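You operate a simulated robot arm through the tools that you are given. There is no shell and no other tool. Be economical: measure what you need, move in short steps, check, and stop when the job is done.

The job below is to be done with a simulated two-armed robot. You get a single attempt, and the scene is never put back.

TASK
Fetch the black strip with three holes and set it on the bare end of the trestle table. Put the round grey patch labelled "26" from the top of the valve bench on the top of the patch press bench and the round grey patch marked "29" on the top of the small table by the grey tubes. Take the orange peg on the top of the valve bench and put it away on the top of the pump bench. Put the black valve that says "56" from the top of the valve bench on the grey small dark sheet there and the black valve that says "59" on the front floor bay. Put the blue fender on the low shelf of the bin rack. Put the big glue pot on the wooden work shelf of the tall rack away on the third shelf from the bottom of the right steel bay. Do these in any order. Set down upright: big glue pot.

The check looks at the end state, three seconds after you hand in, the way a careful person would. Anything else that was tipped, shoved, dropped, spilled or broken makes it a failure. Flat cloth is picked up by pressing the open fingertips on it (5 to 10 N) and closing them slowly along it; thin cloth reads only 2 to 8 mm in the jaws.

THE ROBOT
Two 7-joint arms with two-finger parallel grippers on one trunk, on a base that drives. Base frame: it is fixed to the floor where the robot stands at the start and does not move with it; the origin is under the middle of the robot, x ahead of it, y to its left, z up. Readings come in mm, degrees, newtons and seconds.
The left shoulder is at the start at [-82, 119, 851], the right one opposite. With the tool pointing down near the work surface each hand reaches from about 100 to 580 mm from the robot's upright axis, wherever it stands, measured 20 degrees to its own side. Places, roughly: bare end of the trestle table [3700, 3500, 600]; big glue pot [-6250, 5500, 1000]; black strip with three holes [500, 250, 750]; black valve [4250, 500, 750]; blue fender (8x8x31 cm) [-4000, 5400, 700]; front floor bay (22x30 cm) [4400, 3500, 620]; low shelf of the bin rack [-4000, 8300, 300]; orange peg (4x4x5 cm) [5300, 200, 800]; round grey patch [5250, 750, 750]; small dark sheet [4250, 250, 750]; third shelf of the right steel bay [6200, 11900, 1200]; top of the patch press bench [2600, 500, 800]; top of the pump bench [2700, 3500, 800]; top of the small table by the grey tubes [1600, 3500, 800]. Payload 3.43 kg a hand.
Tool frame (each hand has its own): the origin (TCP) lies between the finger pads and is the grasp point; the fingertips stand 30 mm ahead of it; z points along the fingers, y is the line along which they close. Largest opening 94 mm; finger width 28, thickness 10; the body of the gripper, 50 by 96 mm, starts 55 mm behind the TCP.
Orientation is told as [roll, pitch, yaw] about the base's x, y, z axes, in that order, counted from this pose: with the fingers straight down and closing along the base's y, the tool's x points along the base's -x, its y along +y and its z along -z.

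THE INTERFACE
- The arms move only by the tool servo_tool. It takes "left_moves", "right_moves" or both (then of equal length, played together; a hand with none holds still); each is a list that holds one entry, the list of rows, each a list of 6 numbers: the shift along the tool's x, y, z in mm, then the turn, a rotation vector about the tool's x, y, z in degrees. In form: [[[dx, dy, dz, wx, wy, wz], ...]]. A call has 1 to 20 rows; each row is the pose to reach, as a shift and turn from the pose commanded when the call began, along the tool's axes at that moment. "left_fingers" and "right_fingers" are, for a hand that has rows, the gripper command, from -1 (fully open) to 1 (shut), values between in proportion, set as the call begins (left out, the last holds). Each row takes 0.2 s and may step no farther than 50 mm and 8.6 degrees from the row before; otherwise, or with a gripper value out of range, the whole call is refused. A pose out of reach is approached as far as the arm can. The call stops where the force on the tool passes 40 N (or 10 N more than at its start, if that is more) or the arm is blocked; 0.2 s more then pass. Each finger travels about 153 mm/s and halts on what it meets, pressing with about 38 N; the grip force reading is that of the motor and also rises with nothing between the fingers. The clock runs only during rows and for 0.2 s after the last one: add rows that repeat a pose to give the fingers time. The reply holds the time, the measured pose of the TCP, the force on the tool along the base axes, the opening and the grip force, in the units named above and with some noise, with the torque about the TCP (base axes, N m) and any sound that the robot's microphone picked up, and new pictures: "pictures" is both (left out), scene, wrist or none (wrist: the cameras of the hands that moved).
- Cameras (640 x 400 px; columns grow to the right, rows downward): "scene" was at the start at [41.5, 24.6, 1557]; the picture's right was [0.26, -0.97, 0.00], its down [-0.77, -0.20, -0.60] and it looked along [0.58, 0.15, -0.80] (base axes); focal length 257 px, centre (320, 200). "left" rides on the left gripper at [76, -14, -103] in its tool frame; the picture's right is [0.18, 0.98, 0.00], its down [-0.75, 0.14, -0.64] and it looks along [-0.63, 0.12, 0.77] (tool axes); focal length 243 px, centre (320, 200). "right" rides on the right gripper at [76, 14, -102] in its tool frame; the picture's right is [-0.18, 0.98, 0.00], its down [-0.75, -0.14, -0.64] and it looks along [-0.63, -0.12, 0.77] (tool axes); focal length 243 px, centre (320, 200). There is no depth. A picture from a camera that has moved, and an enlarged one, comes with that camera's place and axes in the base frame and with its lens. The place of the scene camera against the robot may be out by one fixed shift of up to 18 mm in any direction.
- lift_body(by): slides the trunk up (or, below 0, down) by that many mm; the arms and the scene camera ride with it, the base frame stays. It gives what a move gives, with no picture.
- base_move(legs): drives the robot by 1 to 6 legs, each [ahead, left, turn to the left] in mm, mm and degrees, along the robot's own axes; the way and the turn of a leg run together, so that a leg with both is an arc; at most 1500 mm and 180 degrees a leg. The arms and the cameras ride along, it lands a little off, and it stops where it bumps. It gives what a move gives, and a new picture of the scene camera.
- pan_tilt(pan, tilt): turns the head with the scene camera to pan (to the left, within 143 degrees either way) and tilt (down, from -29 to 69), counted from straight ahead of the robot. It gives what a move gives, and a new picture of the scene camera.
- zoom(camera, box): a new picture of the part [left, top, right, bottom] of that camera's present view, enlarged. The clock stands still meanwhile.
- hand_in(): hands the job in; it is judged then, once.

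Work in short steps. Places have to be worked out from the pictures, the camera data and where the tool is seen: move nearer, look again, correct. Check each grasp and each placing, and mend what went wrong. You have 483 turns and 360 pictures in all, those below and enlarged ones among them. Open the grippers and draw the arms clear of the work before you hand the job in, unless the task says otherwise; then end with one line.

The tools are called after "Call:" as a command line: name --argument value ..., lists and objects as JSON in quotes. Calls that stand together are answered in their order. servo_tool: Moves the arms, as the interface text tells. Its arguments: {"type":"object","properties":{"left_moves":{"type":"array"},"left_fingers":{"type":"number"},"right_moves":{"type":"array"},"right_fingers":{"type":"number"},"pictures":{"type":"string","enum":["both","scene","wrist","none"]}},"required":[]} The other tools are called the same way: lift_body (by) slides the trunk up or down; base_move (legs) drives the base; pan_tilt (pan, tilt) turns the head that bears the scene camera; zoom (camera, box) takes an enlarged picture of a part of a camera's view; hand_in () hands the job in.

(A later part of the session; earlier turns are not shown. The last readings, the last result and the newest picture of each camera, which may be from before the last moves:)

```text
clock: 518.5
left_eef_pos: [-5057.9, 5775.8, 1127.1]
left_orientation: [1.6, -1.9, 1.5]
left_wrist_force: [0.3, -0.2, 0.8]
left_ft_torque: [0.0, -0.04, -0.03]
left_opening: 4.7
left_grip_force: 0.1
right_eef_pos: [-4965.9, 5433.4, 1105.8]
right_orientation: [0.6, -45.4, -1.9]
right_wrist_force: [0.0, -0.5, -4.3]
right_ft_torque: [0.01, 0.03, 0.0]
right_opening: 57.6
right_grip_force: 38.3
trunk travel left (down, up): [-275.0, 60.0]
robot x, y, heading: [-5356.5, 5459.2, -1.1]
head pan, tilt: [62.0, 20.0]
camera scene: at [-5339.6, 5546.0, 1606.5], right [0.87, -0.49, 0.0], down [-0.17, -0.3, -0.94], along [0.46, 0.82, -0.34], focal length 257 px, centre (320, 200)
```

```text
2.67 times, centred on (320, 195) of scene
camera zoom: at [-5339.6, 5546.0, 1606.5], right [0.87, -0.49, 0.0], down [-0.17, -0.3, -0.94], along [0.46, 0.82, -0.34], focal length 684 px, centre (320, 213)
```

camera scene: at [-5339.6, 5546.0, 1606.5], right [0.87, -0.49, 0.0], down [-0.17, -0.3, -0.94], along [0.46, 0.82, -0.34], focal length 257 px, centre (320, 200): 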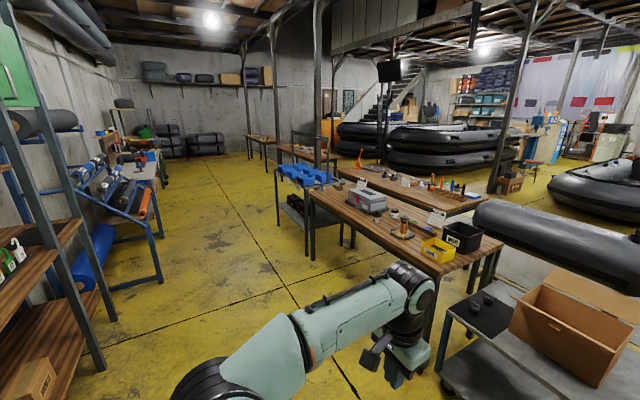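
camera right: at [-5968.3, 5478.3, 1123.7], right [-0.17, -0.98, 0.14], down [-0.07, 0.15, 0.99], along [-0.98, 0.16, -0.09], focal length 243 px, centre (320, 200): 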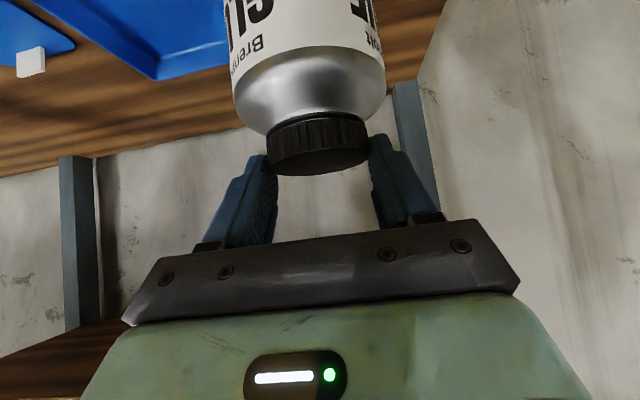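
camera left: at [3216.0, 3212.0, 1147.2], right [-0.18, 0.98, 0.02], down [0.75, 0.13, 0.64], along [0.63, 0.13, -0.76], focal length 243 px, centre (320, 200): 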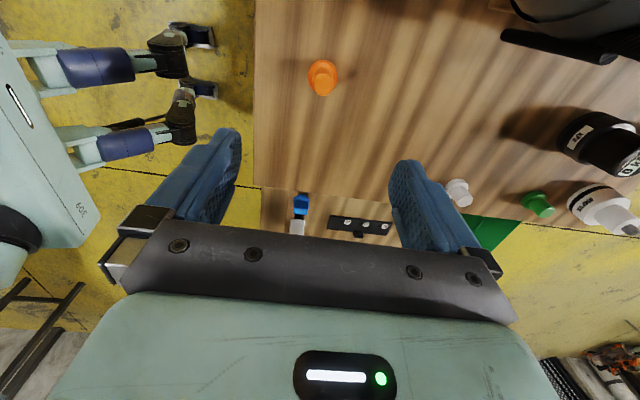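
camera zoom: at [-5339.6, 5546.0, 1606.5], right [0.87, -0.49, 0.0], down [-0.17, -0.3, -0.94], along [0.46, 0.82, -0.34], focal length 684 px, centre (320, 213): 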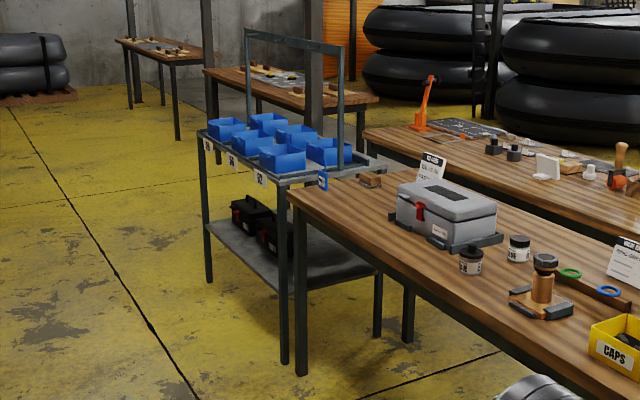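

Plan: left hand tilted ~60° forward grips the fender's neck. First I move the right hand with the pot aside, and tilt the left hand.

Call:
servo_tool --right_moves '[[[5, -35, -13, 0, 0, 0], [10, -70, -26, 0, 0, 0], [15, -105, -39, 0, 0, 0], [20, -140, -52, 0, 0, 0], [25, -175, -65, 0, 0, 0], [30, -205, -80, 0, 0, 0], [34, -220, -92, 0, 0, 0], [34, -220, -92, 0, 0, 0]]]' --left_moves '[[[0, -10, 0, 0, -8, 0], [0, -20, 0, 0, -16, 0], [0, -30, 0, 0, -24, 0], [0, -40, 0, 0, -32, 0], [0, -50, 0, 0, -40, 0], [0, -60, 0, 0, -48, 0], [0, -70, 0, 0, -56, 0], [0, -80, 0, 0, -58, 0]]]' --left_fingers -1 --pictures "wrist"

```text
clock: 520.3
left_eef_pos: [-5056.6, 5696.9, 1123.7]
left_orientation: [3.2, -60.0, -1.1]
left_wrist_force: [0.3, -0.4, -0.5]
left_ft_torque: [0.03, 0.01, -0.02]
left_opening: 94.1
left_grip_force: 0.0
right_eef_pos: [-5059.9, 5216.2, 1145.3]
right_orientation: [0.4, -45.4, -1.9]
right_wrist_force: [0.6, 0.0, -4.2]
right_ft_torque: [0.01, 0.06, 0.03]
right_opening: 57.5
right_grip_force: 38.0
trunk travel left (down, up): [-275.0, 60.0]
robot x, y, heading: [-5359.0, 5457.1, -1.1]
head pan, tilt: [62.0, 20.0]
camera right: at [-5186.3, 5233.5, 1162.6], right [0.16, 0.98, 0.14], down [0.07, -0.15, 0.99], along [0.99, -0.14, -0.09], focal length 243 px, centre (320, 200)
camera left: at [-5181.8, 5678.7, 1108.8], right [-0.12, 0.98, -0.13], down [-0.18, 0.11, 0.98], along [0.98, 0.14, 0.17], focal length 243 px, centre (320, 200)
```

right: 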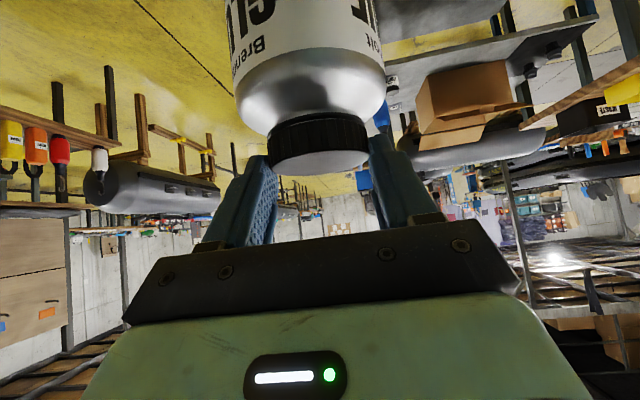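
left: 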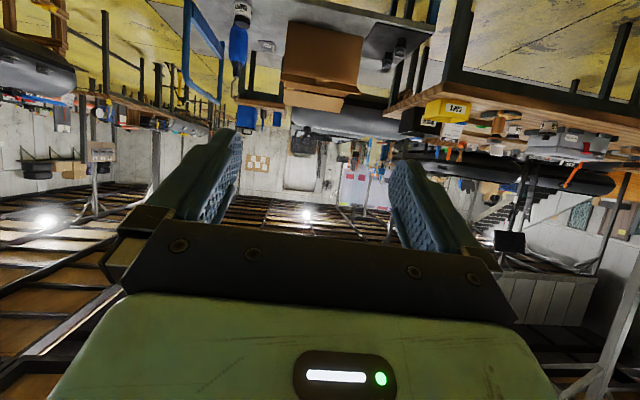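

I sidestep right 280 and go forward 600 toward the trolley.

Call:
base_move --legs '[[0, -275, 1], [600, 0, 0]]'

Call:
pan_tilt --pan 15 --tilt 40

Call:
zoom --camera "left" --box '[0, 0, 640, 400]'

```text
clock: 526.3
left_eef_pos: [-4458.2, 5431.8, 1125.1]
left_orientation: [3.1, -59.9, 0.1]
left_wrist_force: [0.2, 0.9, 0.7]
left_ft_torque: [0.02, 0.0, -0.01]
left_opening: 94.0
left_grip_force: 0.0
right_eef_pos: [-4451.5, 4952.6, 1144.5]
right_orientation: [0.5, -45.3, -0.7]
right_wrist_force: [0.4, 0.3, -4.0]
right_ft_torque: [0.03, 0.1, 0.04]
right_opening: 57.6
right_grip_force: 38.3
trunk travel left (down, up): [-275.0, 60.0]
robot x, y, heading: [-4750.3, 5187.4, -0.0]
head pan, tilt: [62.0, 20.0]
camera scene: at [-4737.9, 5276.8, 1606.5], right [0.88, -0.47, 0.0], down [-0.16, -0.3, -0.94], along [0.44, 0.83, -0.34], focal length 257 px, centre (320, 200)
```

scene: 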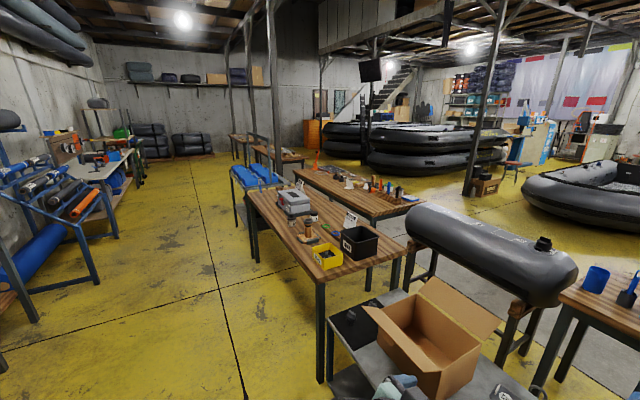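

```text
clock: 527.4
left_eef_pos: [-4457.9, 5433.6, 1124.2]
left_orientation: [3.2, -59.9, 0.2]
left_wrist_force: [0.0, 1.1, 0.0]
left_ft_torque: [-0.02, -0.04, -0.02]
left_opening: 93.9
left_grip_force: 0.0
right_eef_pos: [-4450.7, 4954.1, 1144.9]
right_orientation: [0.6, -45.4, -0.7]
right_wrist_force: [-0.8, -0.1, -4.0]
right_ft_torque: [0.01, 0.08, 0.0]
right_opening: 57.7
right_grip_force: 37.9
trunk travel left (down, up): [-275.0, 60.0]
robot x, y, heading: [-4750.0, 5192.8, -0.2]
head pan, tilt: [15.0, 40.0]
camera scene: at [-4699.6, 5216.8, 1575.1], right [0.26, -0.97, 0.0], down [-0.62, -0.17, -0.77], along [0.74, 0.2, -0.64], focal length 257 px, centre (320, 200)
```

scene: 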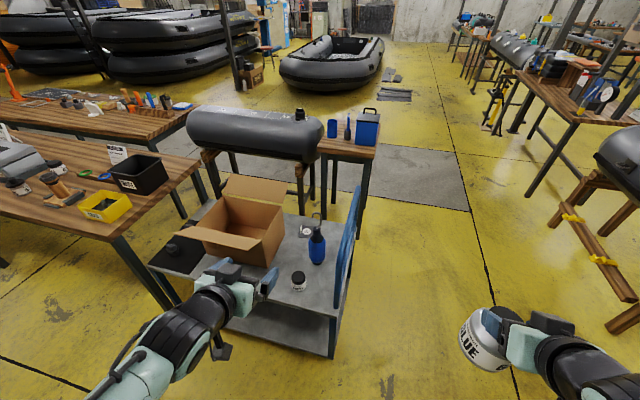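

```text
1.00 times, centred on (320, 200) of left (not enlarged: the box is as wide or as high as the picture)
camera zoom: at [-4583.5, 5413.5, 1108.9], right [-0.14, 0.98, -0.13], down [-0.18, 0.11, 0.98], along [0.97, 0.16, 0.17], focal length 243 px, centre (320, 200)
```

zoom: 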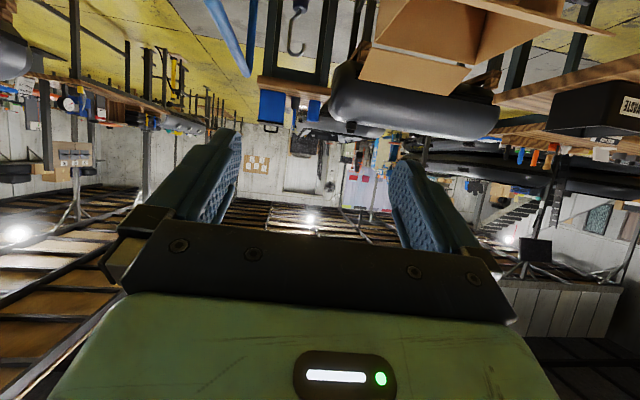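

Fender at about [-4028, 5416], neck near z 825 (span 625–935). I drive 160 mm forward, then lower the left hand to neck height short of it.

Call:
base_move --legs '[[160, 0, 0]]'

Call:
servo_tool --left_moves '[[[32, -2, 28, 0, 0, 0], [64, -4, 56, 0, 0, 0], [96, -6, 84, 0, 0, 0], [128, -8, 112, 0, 0, 0], [160, -10, 140, 0, 0, 0], [190, -12, 168, 0, 0, 0], [216, -14, 194, 0, 0, 0], [216, -14, 194, 0, 0, 0]]]' --pictures "both"

```text
clock: 528.8
left_eef_pos: [-4296.5, 5432.1, 1124.6]
left_orientation: [3.2, -59.9, 0.1]
left_wrist_force: [-0.2, 0.4, 0.4]
left_ft_torque: [-0.03, 0.01, -0.01]
left_opening: 94.1
left_grip_force: 0.1
right_eef_pos: [-4290.6, 4954.3, 1145.3]
right_orientation: [0.4, -45.2, -0.7]
right_wrist_force: [0.5, -0.2, -3.4]
right_ft_torque: [-0.02, 0.07, 0.03]
right_opening: 57.6
right_grip_force: 38.2
trunk travel left (down, up): [-275.0, 60.0]
robot x, y, heading: [-4590.9, 5192.7, 0.2]
head pan, tilt: [15.0, 40.0]
camera scene: at [-4537.9, 5217.0, 1575.0], right [0.26, -0.97, 0.0], down [-0.62, -0.17, -0.77], along [0.74, 0.2, -0.64], focal length 257 px, centre (320, 200)
```

scene: 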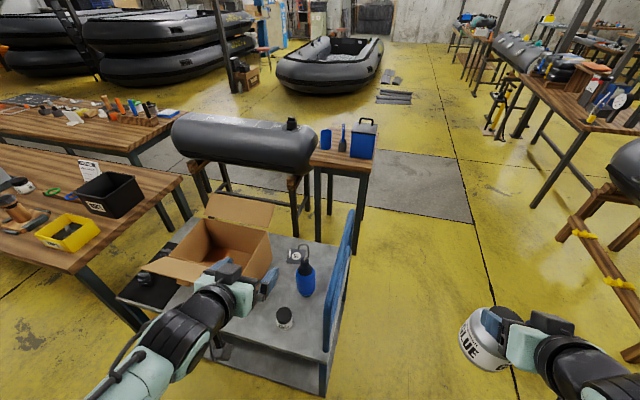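

```text
clock: 530.6
left_eef_pos: [-4237.9, 5430.2, 840.9]
left_orientation: [3.3, -60.0, 0.0]
left_wrist_force: [0.2, 0.0, 0.7]
left_ft_torque: [0.01, -0.01, 0.0]
left_opening: 94.1
left_grip_force: 0.0
left hand out of reach, approached as far as the arm can: row 3, 4, 5, 6
right_eef_pos: [-4290.8, 4954.6, 1145.2]
right_orientation: [0.5, -45.4, -0.7]
right_wrist_force: [0.3, -0.3, -3.4]
right_ft_torque: [0.0, 0.07, -0.03]
right_opening: 57.7
right_grip_force: 37.3
trunk travel left (down, up): [-275.0, 60.0]
robot x, y, heading: [-4590.1, 5190.2, 0.0]
head pan, tilt: [15.0, 40.0]
camera scene: at [-4538.7, 5216.8, 1575.1], right [0.26, -0.97, 0.0], down [-0.62, -0.17, -0.77], along [0.74, 0.2, -0.64], focal length 257 px, centre (320, 200)
camera left: at [-4363.3, 5411.2, 824.8], right [-0.14, 0.98, -0.13], down [-0.18, 0.1, 0.98], along [0.97, 0.16, 0.17], focal length 243 px, centre (320, 200)
```

scene: 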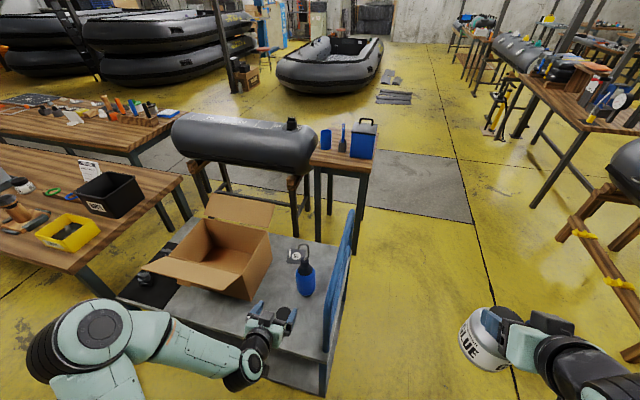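
left: 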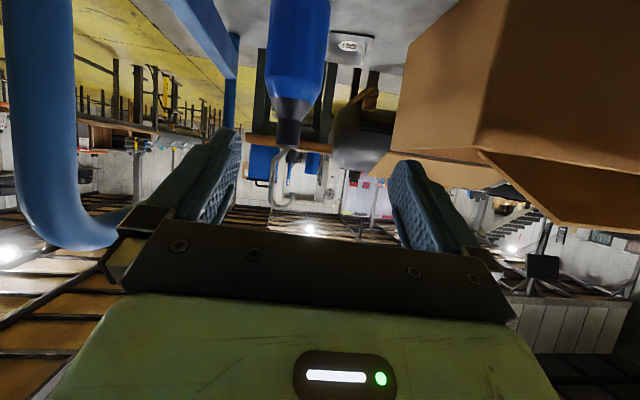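

Neck at about [-4028, 5411, 803]. I advance along that line, stopping briefly to check.

Call:
servo_tool --left_moves '[[[-12, -4, 32, 0, 0, 0], [-24, -8, 64, 0, 0, 0], [-36, -12, 96, 0, 0, 0], [-48, -16, 126, 0, 0, 0], [-56, -19, 148, 0, 0, 0], [-56, -19, 148, 0, 0, 0]]]' --pictures "wrist"

```text
clock: 532.0
left_eef_pos: [-4077.7, 5422.2, 816.0]
left_orientation: [3.0, -59.9, 0.3]
left_wrist_force: [-0.5, -0.4, -0.5]
left_ft_torque: [0.0, 0.0, -0.01]
left_opening: 93.9
left_grip_force: 0.1
right_eef_pos: [-4291.7, 4953.6, 1144.0]
right_orientation: [0.5, -45.2, -0.7]
right_wrist_force: [0.3, 0.9, -3.2]
right_ft_torque: [-0.01, 0.07, 0.03]
right_opening: 57.6
right_grip_force: 37.9
trunk travel left (down, up): [-275.0, 60.0]
robot x, y, heading: [-4588.8, 5189.6, 0.3]
head pan, tilt: [15.0, 40.0]
camera left: at [-4203.4, 5401.7, 800.0], right [-0.14, 0.98, -0.13], down [-0.18, 0.11, 0.98], along [0.97, 0.16, 0.17], focal length 243 px, centre (320, 200)
```

left: 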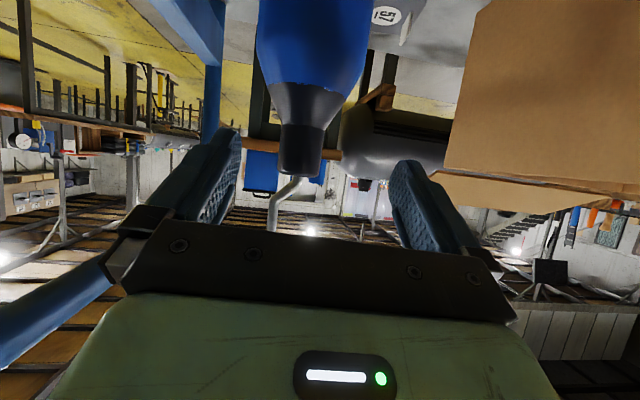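

Call:
servo_tool --left_moves '[[[-3, -6, 12, 0, 0, 0], [-7, -11, 26, 0, 0, 0], [-10, -11, 40, 0, 0, 0], [-10, -11, 40, 0, 0, 0]]]' --pictures "wrist"

```text
clock: 533.0
left_eef_pos: [-4039.6, 5412.4, 802.6]
left_orientation: [3.1, -59.9, 0.2]
left_wrist_force: [0.3, 0.7, 0.8]
left_ft_torque: [0.02, 0.01, 0.02]
left_opening: 94.0
left_grip_force: 0.0
right_eef_pos: [-4289.4, 4953.6, 1144.2]
right_orientation: [0.5, -45.2, -0.6]
right_wrist_force: [-0.5, -0.2, -3.6]
right_ft_torque: [0.02, 0.1, 0.02]
right_opening: 57.4
right_grip_force: 37.9
trunk travel left (down, up): [-275.0, 60.0]
robot x, y, heading: [-4591.0, 5186.4, -0.1]
head pan, tilt: [15.0, 40.0]
camera left: at [-4164.8, 5392.1, 787.4], right [-0.14, 0.98, -0.13], down [-0.18, 0.11, 0.98], along [0.97, 0.16, 0.16], focal length 243 px, centre (320, 200)
```

left: 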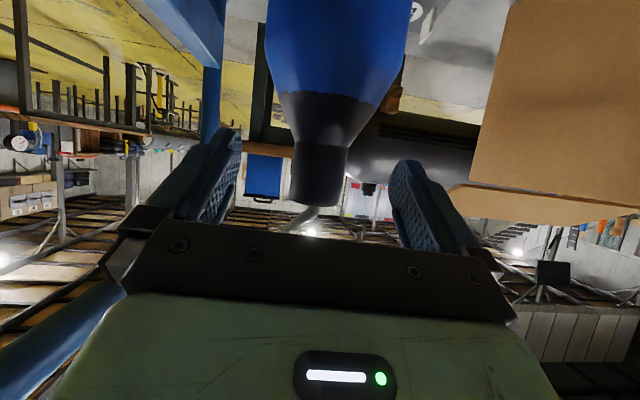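

Neck centred between the pads. I close.

Call:
servo_tool --left_moves '[[[0, 0, 0, 0, 0, 0], [0, 0, 0, 0, 0, 0], [0, 0, 0, 0, 0, 0], [0, 0, 0, 0, 0, 0]]]' --left_fingers 1 --pictures "none"

Call:
servo_tool --left_moves '[[[-17, 0, -10, 0, 0, 0], [-35, 0, -20, 0, 0, 0], [-60, 0, -35, 0, 0, 0], [-90, 0, -52, 0, 0, 0], [-90, 0, -52, 0, 0, 0]]]' --pictures "both"

```text
clock: 534.0
left_eef_pos: [-4039.8, 5412.2, 803.0]
left_orientation: [3.2, -59.9, 0.1]
left_wrist_force: [-0.4, 0.0, 3.7]
left_ft_torque: [-0.1, 0.08, -0.06]
left_opening: 30.6
left_grip_force: 37.6
right_eef_pos: [-4291.2, 4954.1, 1144.3]
right_orientation: [0.5, -45.4, -0.7]
right_wrist_force: [-0.9, 0.0, -3.7]
right_ft_torque: [0.0, 0.07, -0.01]
right_opening: 57.5
right_grip_force: 38.5
trunk travel left (down, up): [-275.0, 60.0]
robot x, y, heading: [-4592.4, 5189.5, -0.1]
head pan, tilt: [15.0, 40.0]
```

```text
clock: 535.2
left_eef_pos: [-4040.9, 5409.6, 904.3]
left_orientation: [3.1, -59.8, 0.2]
left_wrist_force: [-1.1, -0.1, -3.1]
left_ft_torque: [-0.01, 0.03, 0.02]
left_opening: 30.4
left_grip_force: 37.5
right_eef_pos: [-4290.1, 4953.3, 1143.8]
right_orientation: [0.4, -45.3, -0.7]
right_wrist_force: [-0.4, -0.6, -3.2]
right_ft_torque: [0.03, 0.04, 0.02]
right_opening: 57.4
right_grip_force: 37.7
trunk travel left (down, up): [-275.0, 60.0]
robot x, y, heading: [-4589.6, 5191.6, 0.4]
head pan, tilt: [15.0, 40.0]
camera scene: at [-4537.8, 5217.3, 1575.0], right [0.26, -0.97, 0.0], down [-0.62, -0.17, -0.77], along [0.74, 0.2, -0.64], focal length 257 px, centre (320, 200)
camera left: at [-4164.9, 5389.7, 889.9], right [-0.14, 0.98, -0.13], down [-0.18, 0.11, 0.98], along [0.97, 0.16, 0.16], focal length 243 px, centre (320, 200)
```

scene: 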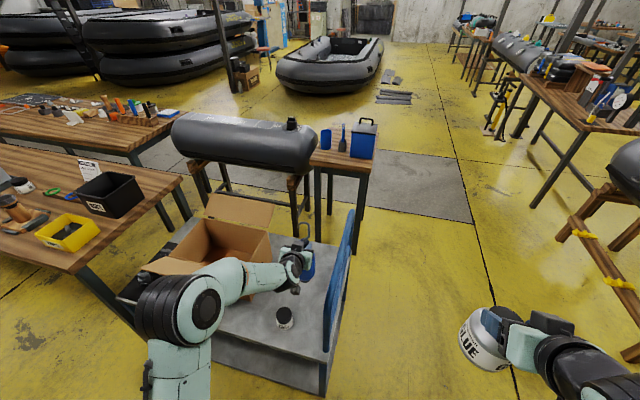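
left: 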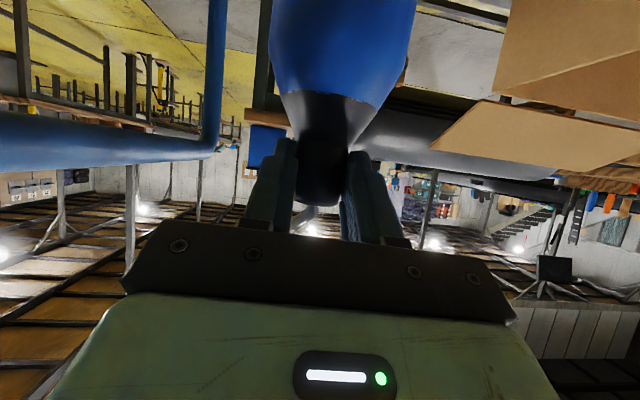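

Fender held. I raise it, back the base away from the trolley, then tuck the left arm in.

Call:
servo_tool --left_moves '[[[-35, 0, -20, 0, 0, 0], [-70, 0, -40, 0, 0, 0], [-90, 0, -52, 0, 0, 0], [-90, 0, -52, 0, 0, 0]]]' --pictures "none"

Call:
base_move --legs '[[-500, 0, 0]]'

Call:
servo_tool --left_moves '[[[22, 5, -38, 0, 0, 0], [44, 10, -76, 0, 0, 0], [66, 15, -114, 0, 0, 0], [88, 20, -152, 0, 0, 0], [100, 25, -173, 0, 0, 0], [100, 25, -173, 0, 0, 0]]]' --pictures "scene"

```text
clock: 536.2
left_eef_pos: [-4039.4, 5406.5, 1010.5]
left_orientation: [3.1, -59.8, 0.2]
left_wrist_force: [0.0, 0.1, -2.4]
left_ft_torque: [0.0, 0.06, -0.01]
left_opening: 30.2
left_grip_force: 38.2
right_eef_pos: [-4290.9, 4953.8, 1144.8]
right_orientation: [0.4, -45.3, -0.7]
right_wrist_force: [0.9, 0.6, -4.3]
right_ft_torque: [0.0, 0.09, 0.02]
right_opening: 57.4
right_grip_force: 37.9
trunk travel left (down, up): [-275.0, 60.0]
robot x, y, heading: [-4591.8, 5193.7, 0.1]
head pan, tilt: [15.0, 40.0]
```

```text
clock: 539.1
left_eef_pos: [-4532.4, 5407.1, 1009.4]
left_orientation: [3.0, -59.9, 0.4]
left_wrist_force: [0.2, -0.2, -3.0]
left_ft_torque: [-0.01, 0.07, 0.0]
left_opening: 29.8
left_grip_force: 38.3
right_eef_pos: [-4781.4, 4953.9, 1144.3]
right_orientation: [0.5, -45.3, -0.5]
right_wrist_force: [0.1, -0.6, -3.3]
right_ft_torque: [-0.03, 0.05, 0.0]
right_opening: 57.6
right_grip_force: 37.8
trunk travel left (down, up): [-275.0, 60.0]
robot x, y, heading: [-5083.4, 5189.3, 0.3]
head pan, tilt: [15.0, 40.0]
camera scene: at [-5029.7, 5215.8, 1575.1], right [0.26, -0.96, 0.0], down [-0.62, -0.17, -0.77], along [0.74, 0.2, -0.64], focal length 257 px, centre (320, 200)
```

scene: 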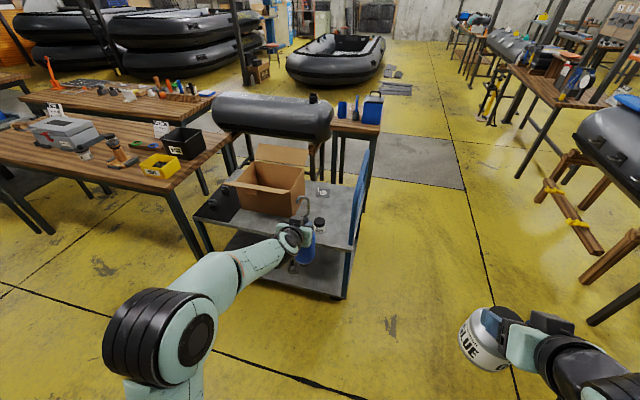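

```text
clock: 540.5
left_eef_pos: [-4732.8, 5421.7, 1010.7]
left_orientation: [3.3, -59.9, 0.3]
left_wrist_force: [0.8, -0.3, -2.4]
left_ft_torque: [-0.02, 0.04, -0.02]
left_opening: 30.4
left_grip_force: 38.2
right_eef_pos: [-4780.4, 4953.1, 1144.7]
right_orientation: [0.5, -45.4, -0.5]
right_wrist_force: [-0.8, 0.1, -2.9]
right_ft_torque: [-0.02, 0.06, -0.01]
right_opening: 57.4
right_grip_force: 37.9
trunk travel left (down, up): [-275.0, 60.0]
robot x, y, heading: [-5082.6, 5186.7, 0.3]
head pan, tilt: [15.0, 40.0]
camera scene: at [-5029.2, 5215.8, 1575.1], right [0.26, -0.96, 0.0], down [-0.62, -0.17, -0.77], along [0.74, 0.2, -0.64], focal length 257 px, centre (320, 200)
```

scene: 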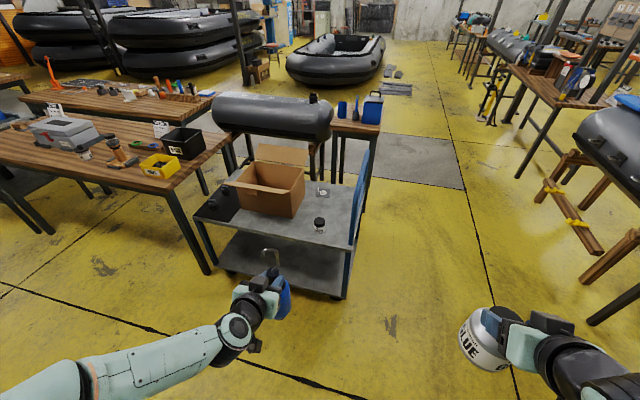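

I strafe north along the aisle to the bin rack.

Call:
base_move --legs '[[0, 1300, 0], [0, 1250, 0]]'

Call:
pan_tilt --pan 10 --tilt 35

```text
clock: 563.0
left_eef_pos: [-4723.5, 7970.7, 1009.9]
left_orientation: [3.1, -59.8, -0.8]
left_wrist_force: [-0.1, -0.6, -1.5]
left_ft_torque: [0.01, 0.04, 0.03]
left_opening: 30.1
left_grip_force: 38.1
right_eef_pos: [-4781.2, 7503.7, 1144.6]
right_orientation: [0.5, -45.2, -1.6]
right_wrist_force: [0.0, 1.1, -3.9]
right_ft_torque: [0.01, 0.04, 0.0]
right_opening: 57.6
right_grip_force: 38.6
trunk travel left (down, up): [-275.0, 60.0]
robot x, y, heading: [-5077.0, 7746.1, -0.7]
head pan, tilt: [15.0, 40.0]
camera scene: at [-5024.5, 7770.9, 1575.1], right [0.24, -0.97, 0.0], down [-0.62, -0.16, -0.77], along [0.74, 0.19, -0.64], focal length 257 px, centre (320, 200)
```

scene: 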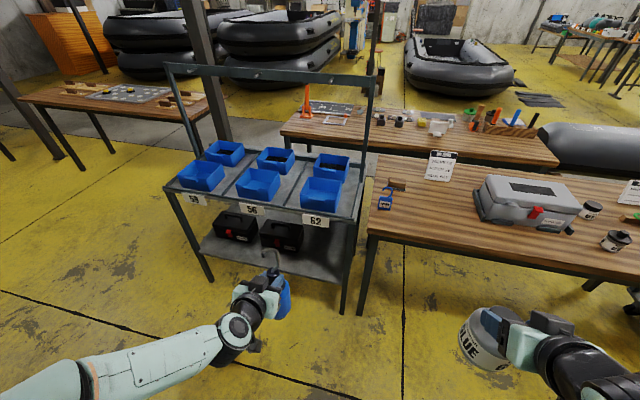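

```text
clock: 563.7
left_eef_pos: [-4723.4, 7971.5, 1010.0]
left_orientation: [3.2, -59.8, -0.8]
left_wrist_force: [-0.5, 0.3, -2.3]
left_ft_torque: [0.02, 0.03, 0.0]
left_opening: 29.9
left_grip_force: 38.4
right_eef_pos: [-4780.5, 7503.5, 1144.9]
right_orientation: [0.6, -45.3, -1.7]
right_wrist_force: [0.2, 0.5, -2.9]
right_ft_torque: [0.03, 0.08, 0.01]
right_opening: 57.7
right_grip_force: 38.2
trunk travel left (down, up): [-275.0, 60.0]
robot x, y, heading: [-5076.9, 7742.8, -0.7]
head pan, tilt: [10.0, 35.0]
camera scene: at [-5020.0, 7764.1, 1582.6], right [0.16, -0.99, 0.0], down [-0.57, -0.09, -0.82], along [0.81, 0.13, -0.57], focal length 257 px, centre (320, 200)
```

scene: 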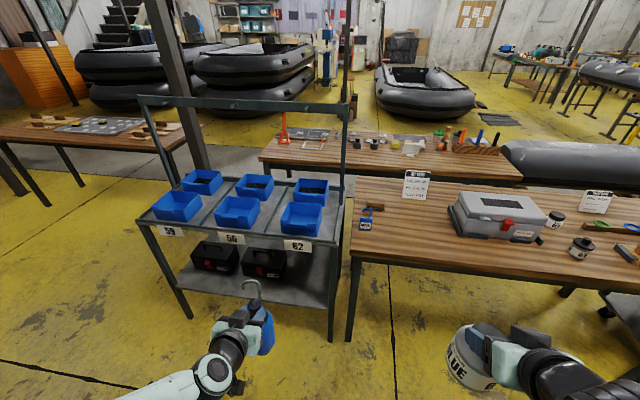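

Rack: low shelf at z≈347, front at x≈−4240, free between the right leg (y 7829) and the black cases (y≈8110). I lower the trunk 250 mm and move closer.

Call:
lift_body --by -250

Call:
base_move --legs '[[250, 5, 0.7]]'

Call:
servo_tool --left_moves '[[[35, 0, 20, 0, 0, 0], [70, 0, 40, 0, 0, 0], [105, 0, 60, 0, 0, 0], [140, 0, 80, 0, 0, 0], [165, 0, 95, 0, 0, 0], [165, 0, 95, 0, 0, 0]]]' --pictures "both"

```text
clock: 566.2
left_eef_pos: [-4724.3, 7971.7, 761.0]
left_orientation: [3.2, -59.9, -0.8]
left_wrist_force: [0.2, 0.5, -2.3]
left_ft_torque: [-0.06, 0.06, -0.02]
left_opening: 29.8
left_grip_force: 37.9
right_eef_pos: [-4781.1, 7504.1, 894.7]
right_orientation: [0.5, -45.3, -1.7]
right_wrist_force: [0.7, -0.7, -4.2]
right_ft_torque: [-0.02, 0.1, -0.03]
right_opening: 57.7
right_grip_force: 38.0
trunk travel left (down, up): [-25.0, 310.0]
robot x, y, heading: [-5077.2, 7741.3, -0.7]
head pan, tilt: [10.0, 35.0]
```

```text
clock: 568.1
left_eef_pos: [-4473.1, 7974.3, 760.4]
left_orientation: [3.0, -60.0, -0.5]
left_wrist_force: [-0.2, 0.2, -2.9]
left_ft_torque: [-0.01, 0.07, 0.04]
left_opening: 30.0
left_grip_force: 38.5
right_eef_pos: [-4527.9, 7506.5, 894.1]
right_orientation: [0.5, -45.3, -1.4]
right_wrist_force: [0.3, 0.5, -3.3]
right_ft_torque: [0.02, 0.07, -0.01]
right_opening: 57.3
right_grip_force: 38.1
trunk travel left (down, up): [-25.0, 310.0]
robot x, y, heading: [-4825.1, 7747.4, -0.6]
head pan, tilt: [10.0, 35.0]
camera scene: at [-4722.2, 7765.7, 1324.4], right [0.16, -0.99, 0.0], down [-0.57, -0.09, -0.82], along [0.81, 0.13, -0.57], focal length 257 px, centre (320, 200)
```

scene: 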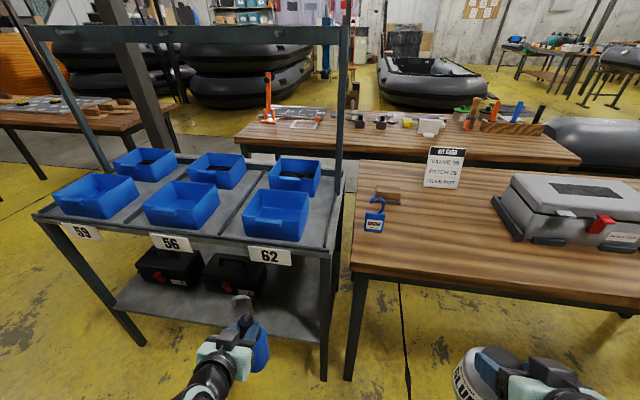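

```text
clock: 569.5
left_eef_pos: [-4473.5, 7979.3, 569.0]
left_orientation: [3.1, -59.9, -0.5]
left_wrist_force: [0.6, 0.0, -3.3]
left_ft_torque: [-0.03, 0.1, 0.01]
left_opening: 30.2
left_grip_force: 37.7
left hand out of reach, approached as far as the arm can: row 3
right_eef_pos: [-4528.9, 7506.4, 893.7]
right_orientation: [0.5, -45.3, -1.4]
right_wrist_force: [0.1, 0.1, -3.5]
right_ft_torque: [-0.02, 0.08, -0.02]
right_opening: 57.2
right_grip_force: 38.4
trunk travel left (down, up): [-25.0, 310.0]
robot x, y, heading: [-4824.0, 7742.7, -0.9]
head pan, tilt: [10.0, 35.0]
camera scene: at [-4722.7, 7765.6, 1324.4], right [0.16, -0.99, 0.0], down [-0.57, -0.09, -0.82], along [0.81, 0.13, -0.57], focal length 257 px, centre (320, 200)
camera left: at [-4599.3, 7961.3, 554.2], right [-0.13, 0.98, -0.13], down [-0.18, 0.11, 0.98], along [0.97, 0.15, 0.17], focal length 243 px, centre (320, 200)
```

scene: 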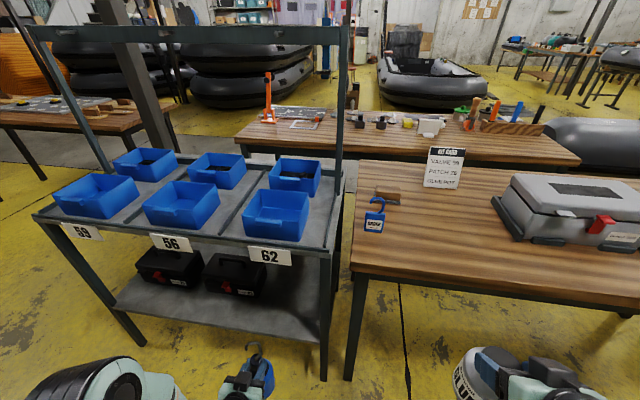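
left: 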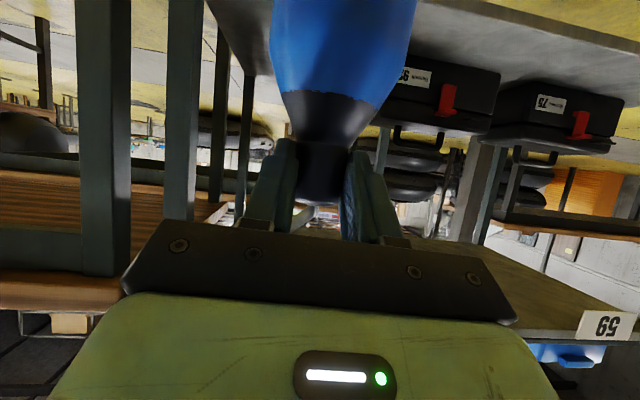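

Clear alignment: fender bottom ≈390, shelf ≈345. I drive 160 mm in, then reach the arm forward.

Call:
base_move --legs '[[150, 0, 0.6]]'

Call:
servo_tool --left_moves '[[[-15, 0, 26, 0, 0, 0], [-30, 0, 52, 0, 0, 0], [-45, 0, 78, 0, 0, 0], [-60, 0, 104, 0, 0, 0], [-75, 0, 130, 0, 0, 0], [-90, 0, 156, 0, 0, 0], [-100, 0, 173, 0, 0, 0], [-100, 0, 173, 0, 0, 0]]]' --pictures "both"

```text
clock: 570.9
left_eef_pos: [-4325.2, 7982.0, 570.2]
left_orientation: [3.2, -59.8, 0.2]
left_wrist_force: [0.3, -0.2, -2.7]
left_ft_torque: [-0.01, 0.04, -0.01]
left_opening: 30.0
left_grip_force: 38.3
right_eef_pos: [-4374.5, 7510.2, 894.4]
right_orientation: [0.5, -45.3, -0.7]
right_wrist_force: [-0.4, 1.0, -3.7]
right_ft_torque: [0.01, 0.08, 0.03]
right_opening: 57.4
right_grip_force: 37.9
trunk travel left (down, up): [-25.0, 310.0]
robot x, y, heading: [-4677.4, 7749.2, 0.0]
head pan, tilt: [10.0, 35.0]
camera scene: at [-4571.2, 7766.1, 1324.4], right [0.18, -0.98, 0.0], down [-0.57, -0.1, -0.82], along [0.81, 0.14, -0.57], focal length 257 px, centre (320, 200)
```

scene: 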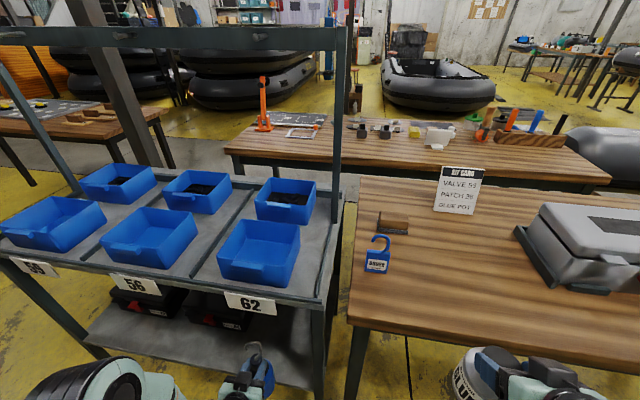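

```text
clock: 572.6
left_eef_pos: [-4123.8, 7993.1, 570.6]
left_orientation: [3.2, -59.8, 0.1]
left_wrist_force: [-0.2, -0.1, -2.6]
left_ft_torque: [0.04, 0.09, 0.02]
left_opening: 29.9
left_grip_force: 37.9
right_eef_pos: [-4374.1, 7510.2, 894.7]
right_orientation: [0.5, -45.3, -0.7]
right_wrist_force: [-0.1, -0.4, -3.2]
right_ft_torque: [0.03, 0.07, -0.01]
right_opening: 57.7
right_grip_force: 38.4
trunk travel left (down, up): [-25.0, 310.0]
robot x, y, heading: [-4675.8, 7745.0, 0.3]
head pan, tilt: [10.0, 35.0]
camera scene: at [-4571.7, 7766.1, 1324.4], right [0.18, -0.98, 0.0], down [-0.56, -0.1, -0.82], along [0.81, 0.14, -0.57], focal length 257 px, centre (320, 200)
camera left: at [-4250.4, 7973.9, 554.9], right [-0.14, 0.98, -0.13], down [-0.18, 0.11, 0.98], along [0.97, 0.16, 0.16], focal length 243 px, centre (320, 200)
```

scene: 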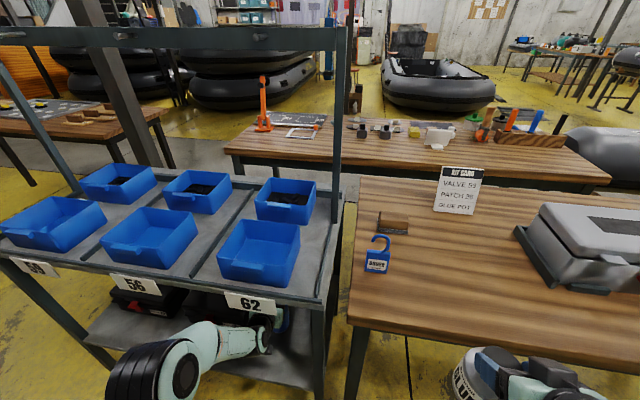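
left: 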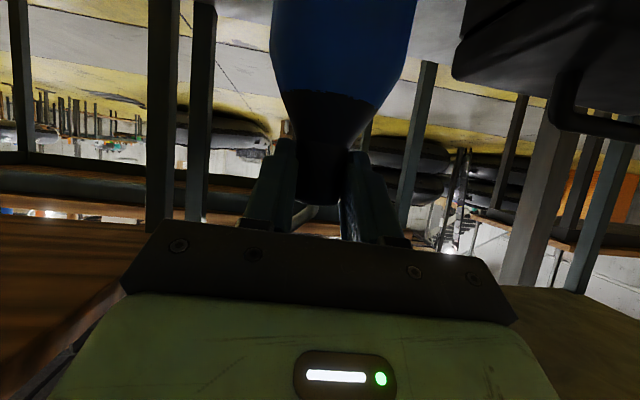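

Inside the rack. I lower until it touches the shelf.

Call:
servo_tool --left_moves '[[[9, 0, 5, 0, 0, 0], [17, 0, 10, 0, 0, 0], [23, 0, 13, 0, 0, 0], [28, 0, 16, 0, 0, 0], [32, 0, 18.5, 0, 0, 0], [36, 0, 21, 0, 0, 0], [40, 0, 23, 0, 0, 0], [44, 0, 25.5, 0, 0, 0]]]' --pictures "none"

```text
clock: 574.0
left_eef_pos: [-4119.7, 7996.3, 542.0]
left_orientation: [3.1, -61.5, 0.3]
left_wrist_force: [0.0, -0.4, 6.0]
left_ft_torque: [-0.13, -0.17, 0.01]
left_opening: 29.8
left_grip_force: 38.3
right_eef_pos: [-4374.0, 7508.3, 895.0]
right_orientation: [0.4, -45.1, -0.7]
right_wrist_force: [0.6, -0.1, -3.7]
right_ft_torque: [0.0, 0.07, 0.03]
right_opening: 57.6
right_grip_force: 38.0
trunk travel left (down, up): [-25.0, 310.0]
robot x, y, heading: [-4676.5, 7745.7, -0.0]
head pan, tilt: [10.0, 35.0]
stopped in row 6 (left hand): the force on the tool passed its limit at 47 N (the readings are from after the stop); the commanded pose is now the measured one
```

Contact at z 542. I check the pictures before releasing.

Call:
servo_tool --left_moves '[[[-1, 0, 0, 0, 0, 0]]]' --pictures "both"

Call:
pan_tilt --pan 25 --tilt 60

```text
clock: 574.4
left_eef_pos: [-4118.5, 7995.7, 541.0]
left_orientation: [3.3, -61.4, 0.2]
left_wrist_force: [2.0, -0.9, 4.5]
left_ft_torque: [-0.07, -0.66, 0.05]
left_opening: 30.0
left_grip_force: 38.2
right_eef_pos: [-4375.0, 7509.8, 893.4]
right_orientation: [0.5, -45.2, -0.6]
right_wrist_force: [0.4, -0.2, -4.0]
right_ft_torque: [0.0, 0.05, 0.01]
right_opening: 57.4
right_grip_force: 38.2
trunk travel left (down, up): [-25.0, 310.0]
robot x, y, heading: [-4673.1, 7744.1, 0.2]
head pan, tilt: [10.0, 35.0]
camera scene: at [-4572.1, 7765.9, 1324.4], right [0.18, -0.98, 0.0], down [-0.56, -0.1, -0.82], along [0.81, 0.14, -0.57], focal length 257 px, centre (320, 200)
camera left: at [-4244.4, 7975.2, 522.4], right [-0.14, 0.98, -0.14], down [-0.21, 0.1, 0.97], along [0.97, 0.16, 0.19], focal length 243 px, centre (320, 200)
```

scene: 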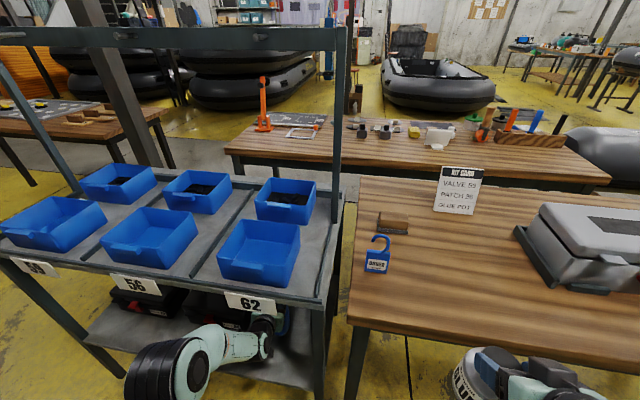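
left: 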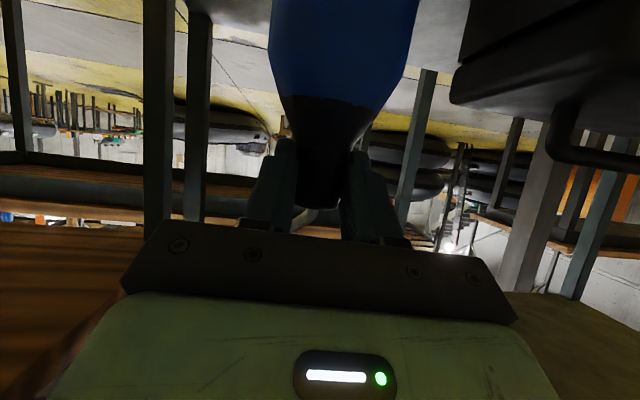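

```text
clock: 575.3
left_eef_pos: [-4120.3, 7994.4, 541.8]
left_orientation: [3.2, -61.3, 0.3]
left_wrist_force: [3.1, 0.0, 6.9]
left_ft_torque: [-0.16, -0.87, 0.06]
left_opening: 29.7
left_grip_force: 37.8
right_eef_pos: [-4374.9, 7508.6, 893.9]
right_orientation: [0.5, -45.3, -0.8]
right_wrist_force: [0.4, -0.3, -4.5]
right_ft_torque: [0.02, 0.08, 0.02]
right_opening: 57.6
right_grip_force: 38.3
trunk travel left (down, up): [-25.0, 310.0]
robot x, y, heading: [-4675.9, 7739.1, 0.1]
head pan, tilt: [25.0, 60.0]
camera scene: at [-4598.6, 7778.6, 1290.2], right [0.42, -0.91, 0.0], down [-0.78, -0.37, -0.5], along [0.45, 0.21, -0.87], focal length 257 px, centre (320, 200)
```

scene: 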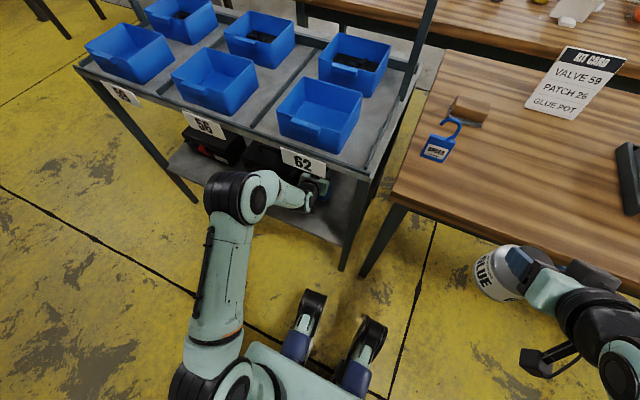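

The geometry fits the fender standing on the shelf. I ease and open.

Call:
servo_tool --left_moves '[[[-2, 0, -1, 0, 0, 0], [-2, 0, -1, 0, 0, 0]]]' --pictures "none"

Call:
servo_tool --left_moves '[[[0, 0, 0, 0, 0, 0], [0, 0, 0, 0, 0, 0], [0, 0, 0, 0, 0, 0], [0, 0, 0, 0, 0, 0]]]' --left_fingers -1 --pictures "wrist"

```text
clock: 575.9
left_eef_pos: [-4121.2, 7995.8, 542.0]
left_orientation: [3.1, -61.0, 0.2]
left_wrist_force: [1.8, 0.4, 2.0]
left_ft_torque: [-0.04, -0.29, 0.05]
left_opening: 30.0
left_grip_force: 38.4
right_eef_pos: [-4373.2, 7510.0, 894.8]
right_orientation: [0.4, -45.3, -0.7]
right_wrist_force: [0.3, 0.6, -4.7]
right_ft_torque: [-0.01, 0.09, 0.01]
right_opening: 57.8
right_grip_force: 38.1
trunk travel left (down, up): [-25.0, 310.0]
robot x, y, heading: [-4672.0, 7744.7, -0.3]
head pan, tilt: [25.0, 60.0]
```

```text
clock: 576.9
left_eef_pos: [-4119.4, 7994.5, 541.8]
left_orientation: [3.2, -61.3, 0.1]
left_wrist_force: [-0.6, -0.7, 0.8]
left_ft_torque: [-0.02, 0.0, -0.04]
left_opening: 93.9
left_grip_force: 0.0
right_eef_pos: [-4374.9, 7510.9, 894.0]
right_orientation: [0.6, -45.3, -0.8]
right_wrist_force: [-1.1, -0.2, -4.0]
right_ft_torque: [0.03, 0.06, 0.0]
right_opening: 57.4
right_grip_force: 38.1
trunk travel left (down, up): [-25.0, 310.0]
robot x, y, heading: [-4675.7, 7740.4, 0.1]
head pan, tilt: [25.0, 60.0]
camera left: at [-4245.0, 7974.9, 523.9], right [-0.14, 0.98, -0.13], down [-0.21, 0.1, 0.97], along [0.97, 0.16, 0.19], focal length 243 px, centre (320, 200)
```

left: 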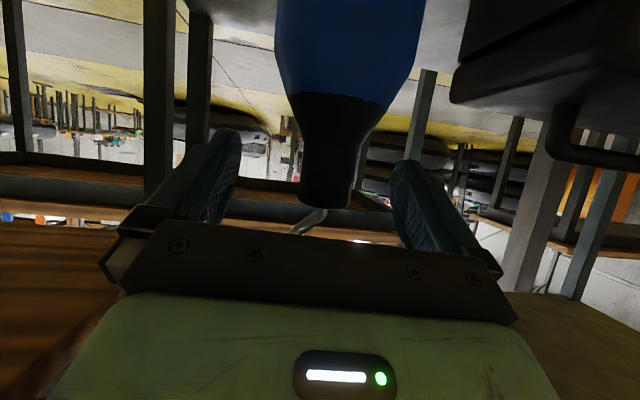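

It stands freely. I withdraw horizontally.

Call:
servo_tool --left_moves '[[[18, 0, -33, 0, 0, 0], [36, 0, -66, 0, 0, 0], [54, 0, -99, 0, 0, 0], [72, 0, -132, 0, 0, 0], [90, 0, -165, 0, 0, 0], [110, 0, -200, 0, 0, 0], [110, 0, -200, 0, 0, 0]]]' --pictures "wrist"

Call:
base_move --legs '[[-450, 0, 0]]'

Call:
pan_tilt --pan 15 --tilt 40

```text
clock: 578.5
left_eef_pos: [-4343.6, 7985.3, 539.3]
left_orientation: [3.1, -61.2, 0.2]
left_wrist_force: [-0.1, 0.0, 0.7]
left_ft_torque: [-0.01, -0.01, 0.01]
left_opening: 94.2
left_grip_force: 0.1
left hand out of reach, approached as far as the arm can: row 6, 7
right_eef_pos: [-4374.0, 7509.6, 892.3]
right_orientation: [0.5, -45.3, -0.8]
right_wrist_force: [0.9, -0.9, -2.8]
right_ft_torque: [0.0, 0.06, -0.04]
right_opening: 57.4
right_grip_force: 37.7
trunk travel left (down, up): [-25.0, 310.0]
robot x, y, heading: [-4671.6, 7745.9, 0.3]
head pan, tilt: [25.0, 60.0]
camera left: at [-4468.2, 7964.9, 520.3], right [-0.14, 0.98, -0.13], down [-0.21, 0.1, 0.97], along [0.97, 0.16, 0.19], focal length 243 px, centre (320, 200)
```

left: 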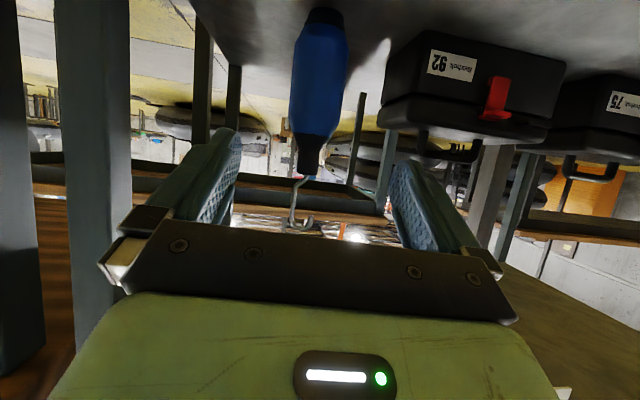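

```text
clock: 581.2
left_eef_pos: [-4788.9, 7983.4, 538.4]
left_orientation: [3.2, -61.3, 0.0]
left_wrist_force: [0.8, -0.6, 0.4]
left_ft_torque: [0.03, 0.04, 0.01]
left_opening: 94.0
left_grip_force: 0.2
right_eef_pos: [-4823.1, 7509.2, 893.4]
right_orientation: [0.4, -45.3, -0.9]
right_wrist_force: [0.1, 0.9, -3.9]
right_ft_torque: [-0.02, 0.05, 0.04]
right_opening: 57.4
right_grip_force: 37.4
trunk travel left (down, up): [-25.0, 310.0]
robot x, y, heading: [-5125.2, 7742.9, -0.3]
head pan, tilt: [25.0, 60.0]
camera scene: at [-5045.9, 7778.5, 1290.2], right [0.42, -0.91, 0.0], down [-0.79, -0.37, -0.5], along [0.45, 0.21, -0.87], focal length 257 px, centre (320, 200)
```

scene: 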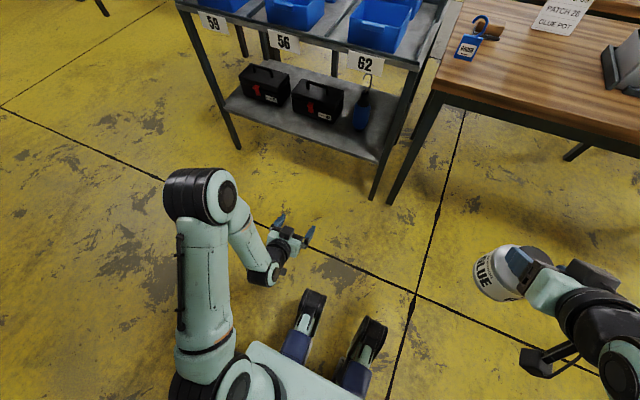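

```text
clock: 582.0
left_eef_pos: [-4790.0, 7983.1, 538.2]
left_orientation: [3.2, -61.2, 0.0]
left_wrist_force: [-0.2, 0.2, -0.1]
left_ft_torque: [0.01, 0.05, -0.03]
left_opening: 94.0
left_grip_force: 0.1
right_eef_pos: [-4822.4, 7508.7, 894.4]
right_orientation: [0.5, -45.2, -0.9]
right_wrist_force: [-0.3, -0.1, -3.9]
right_ft_torque: [-0.01, 0.08, -0.01]
right_opening: 57.6
right_grip_force: 38.2
trunk travel left (down, up): [-25.0, 310.0]
robot x, y, heading: [-5121.3, 7747.3, -0.5]
head pan, tilt: [15.0, 40.0]
camera scene: at [-5024.0, 7772.3, 1316.8], right [0.26, -0.97, 0.0], down [-0.62, -0.17, -0.77], along [0.74, 0.2, -0.64], focal length 257 px, centre (320, 200)
```

scene: 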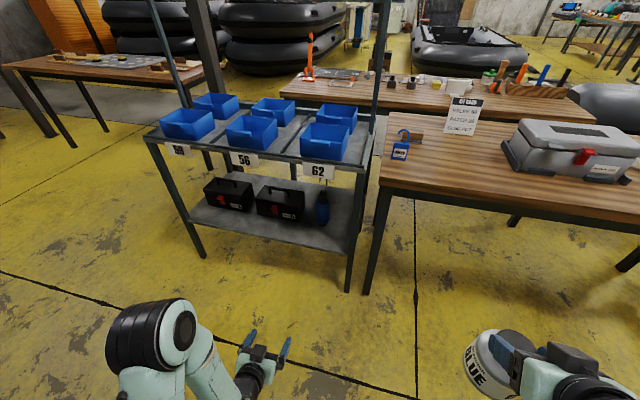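

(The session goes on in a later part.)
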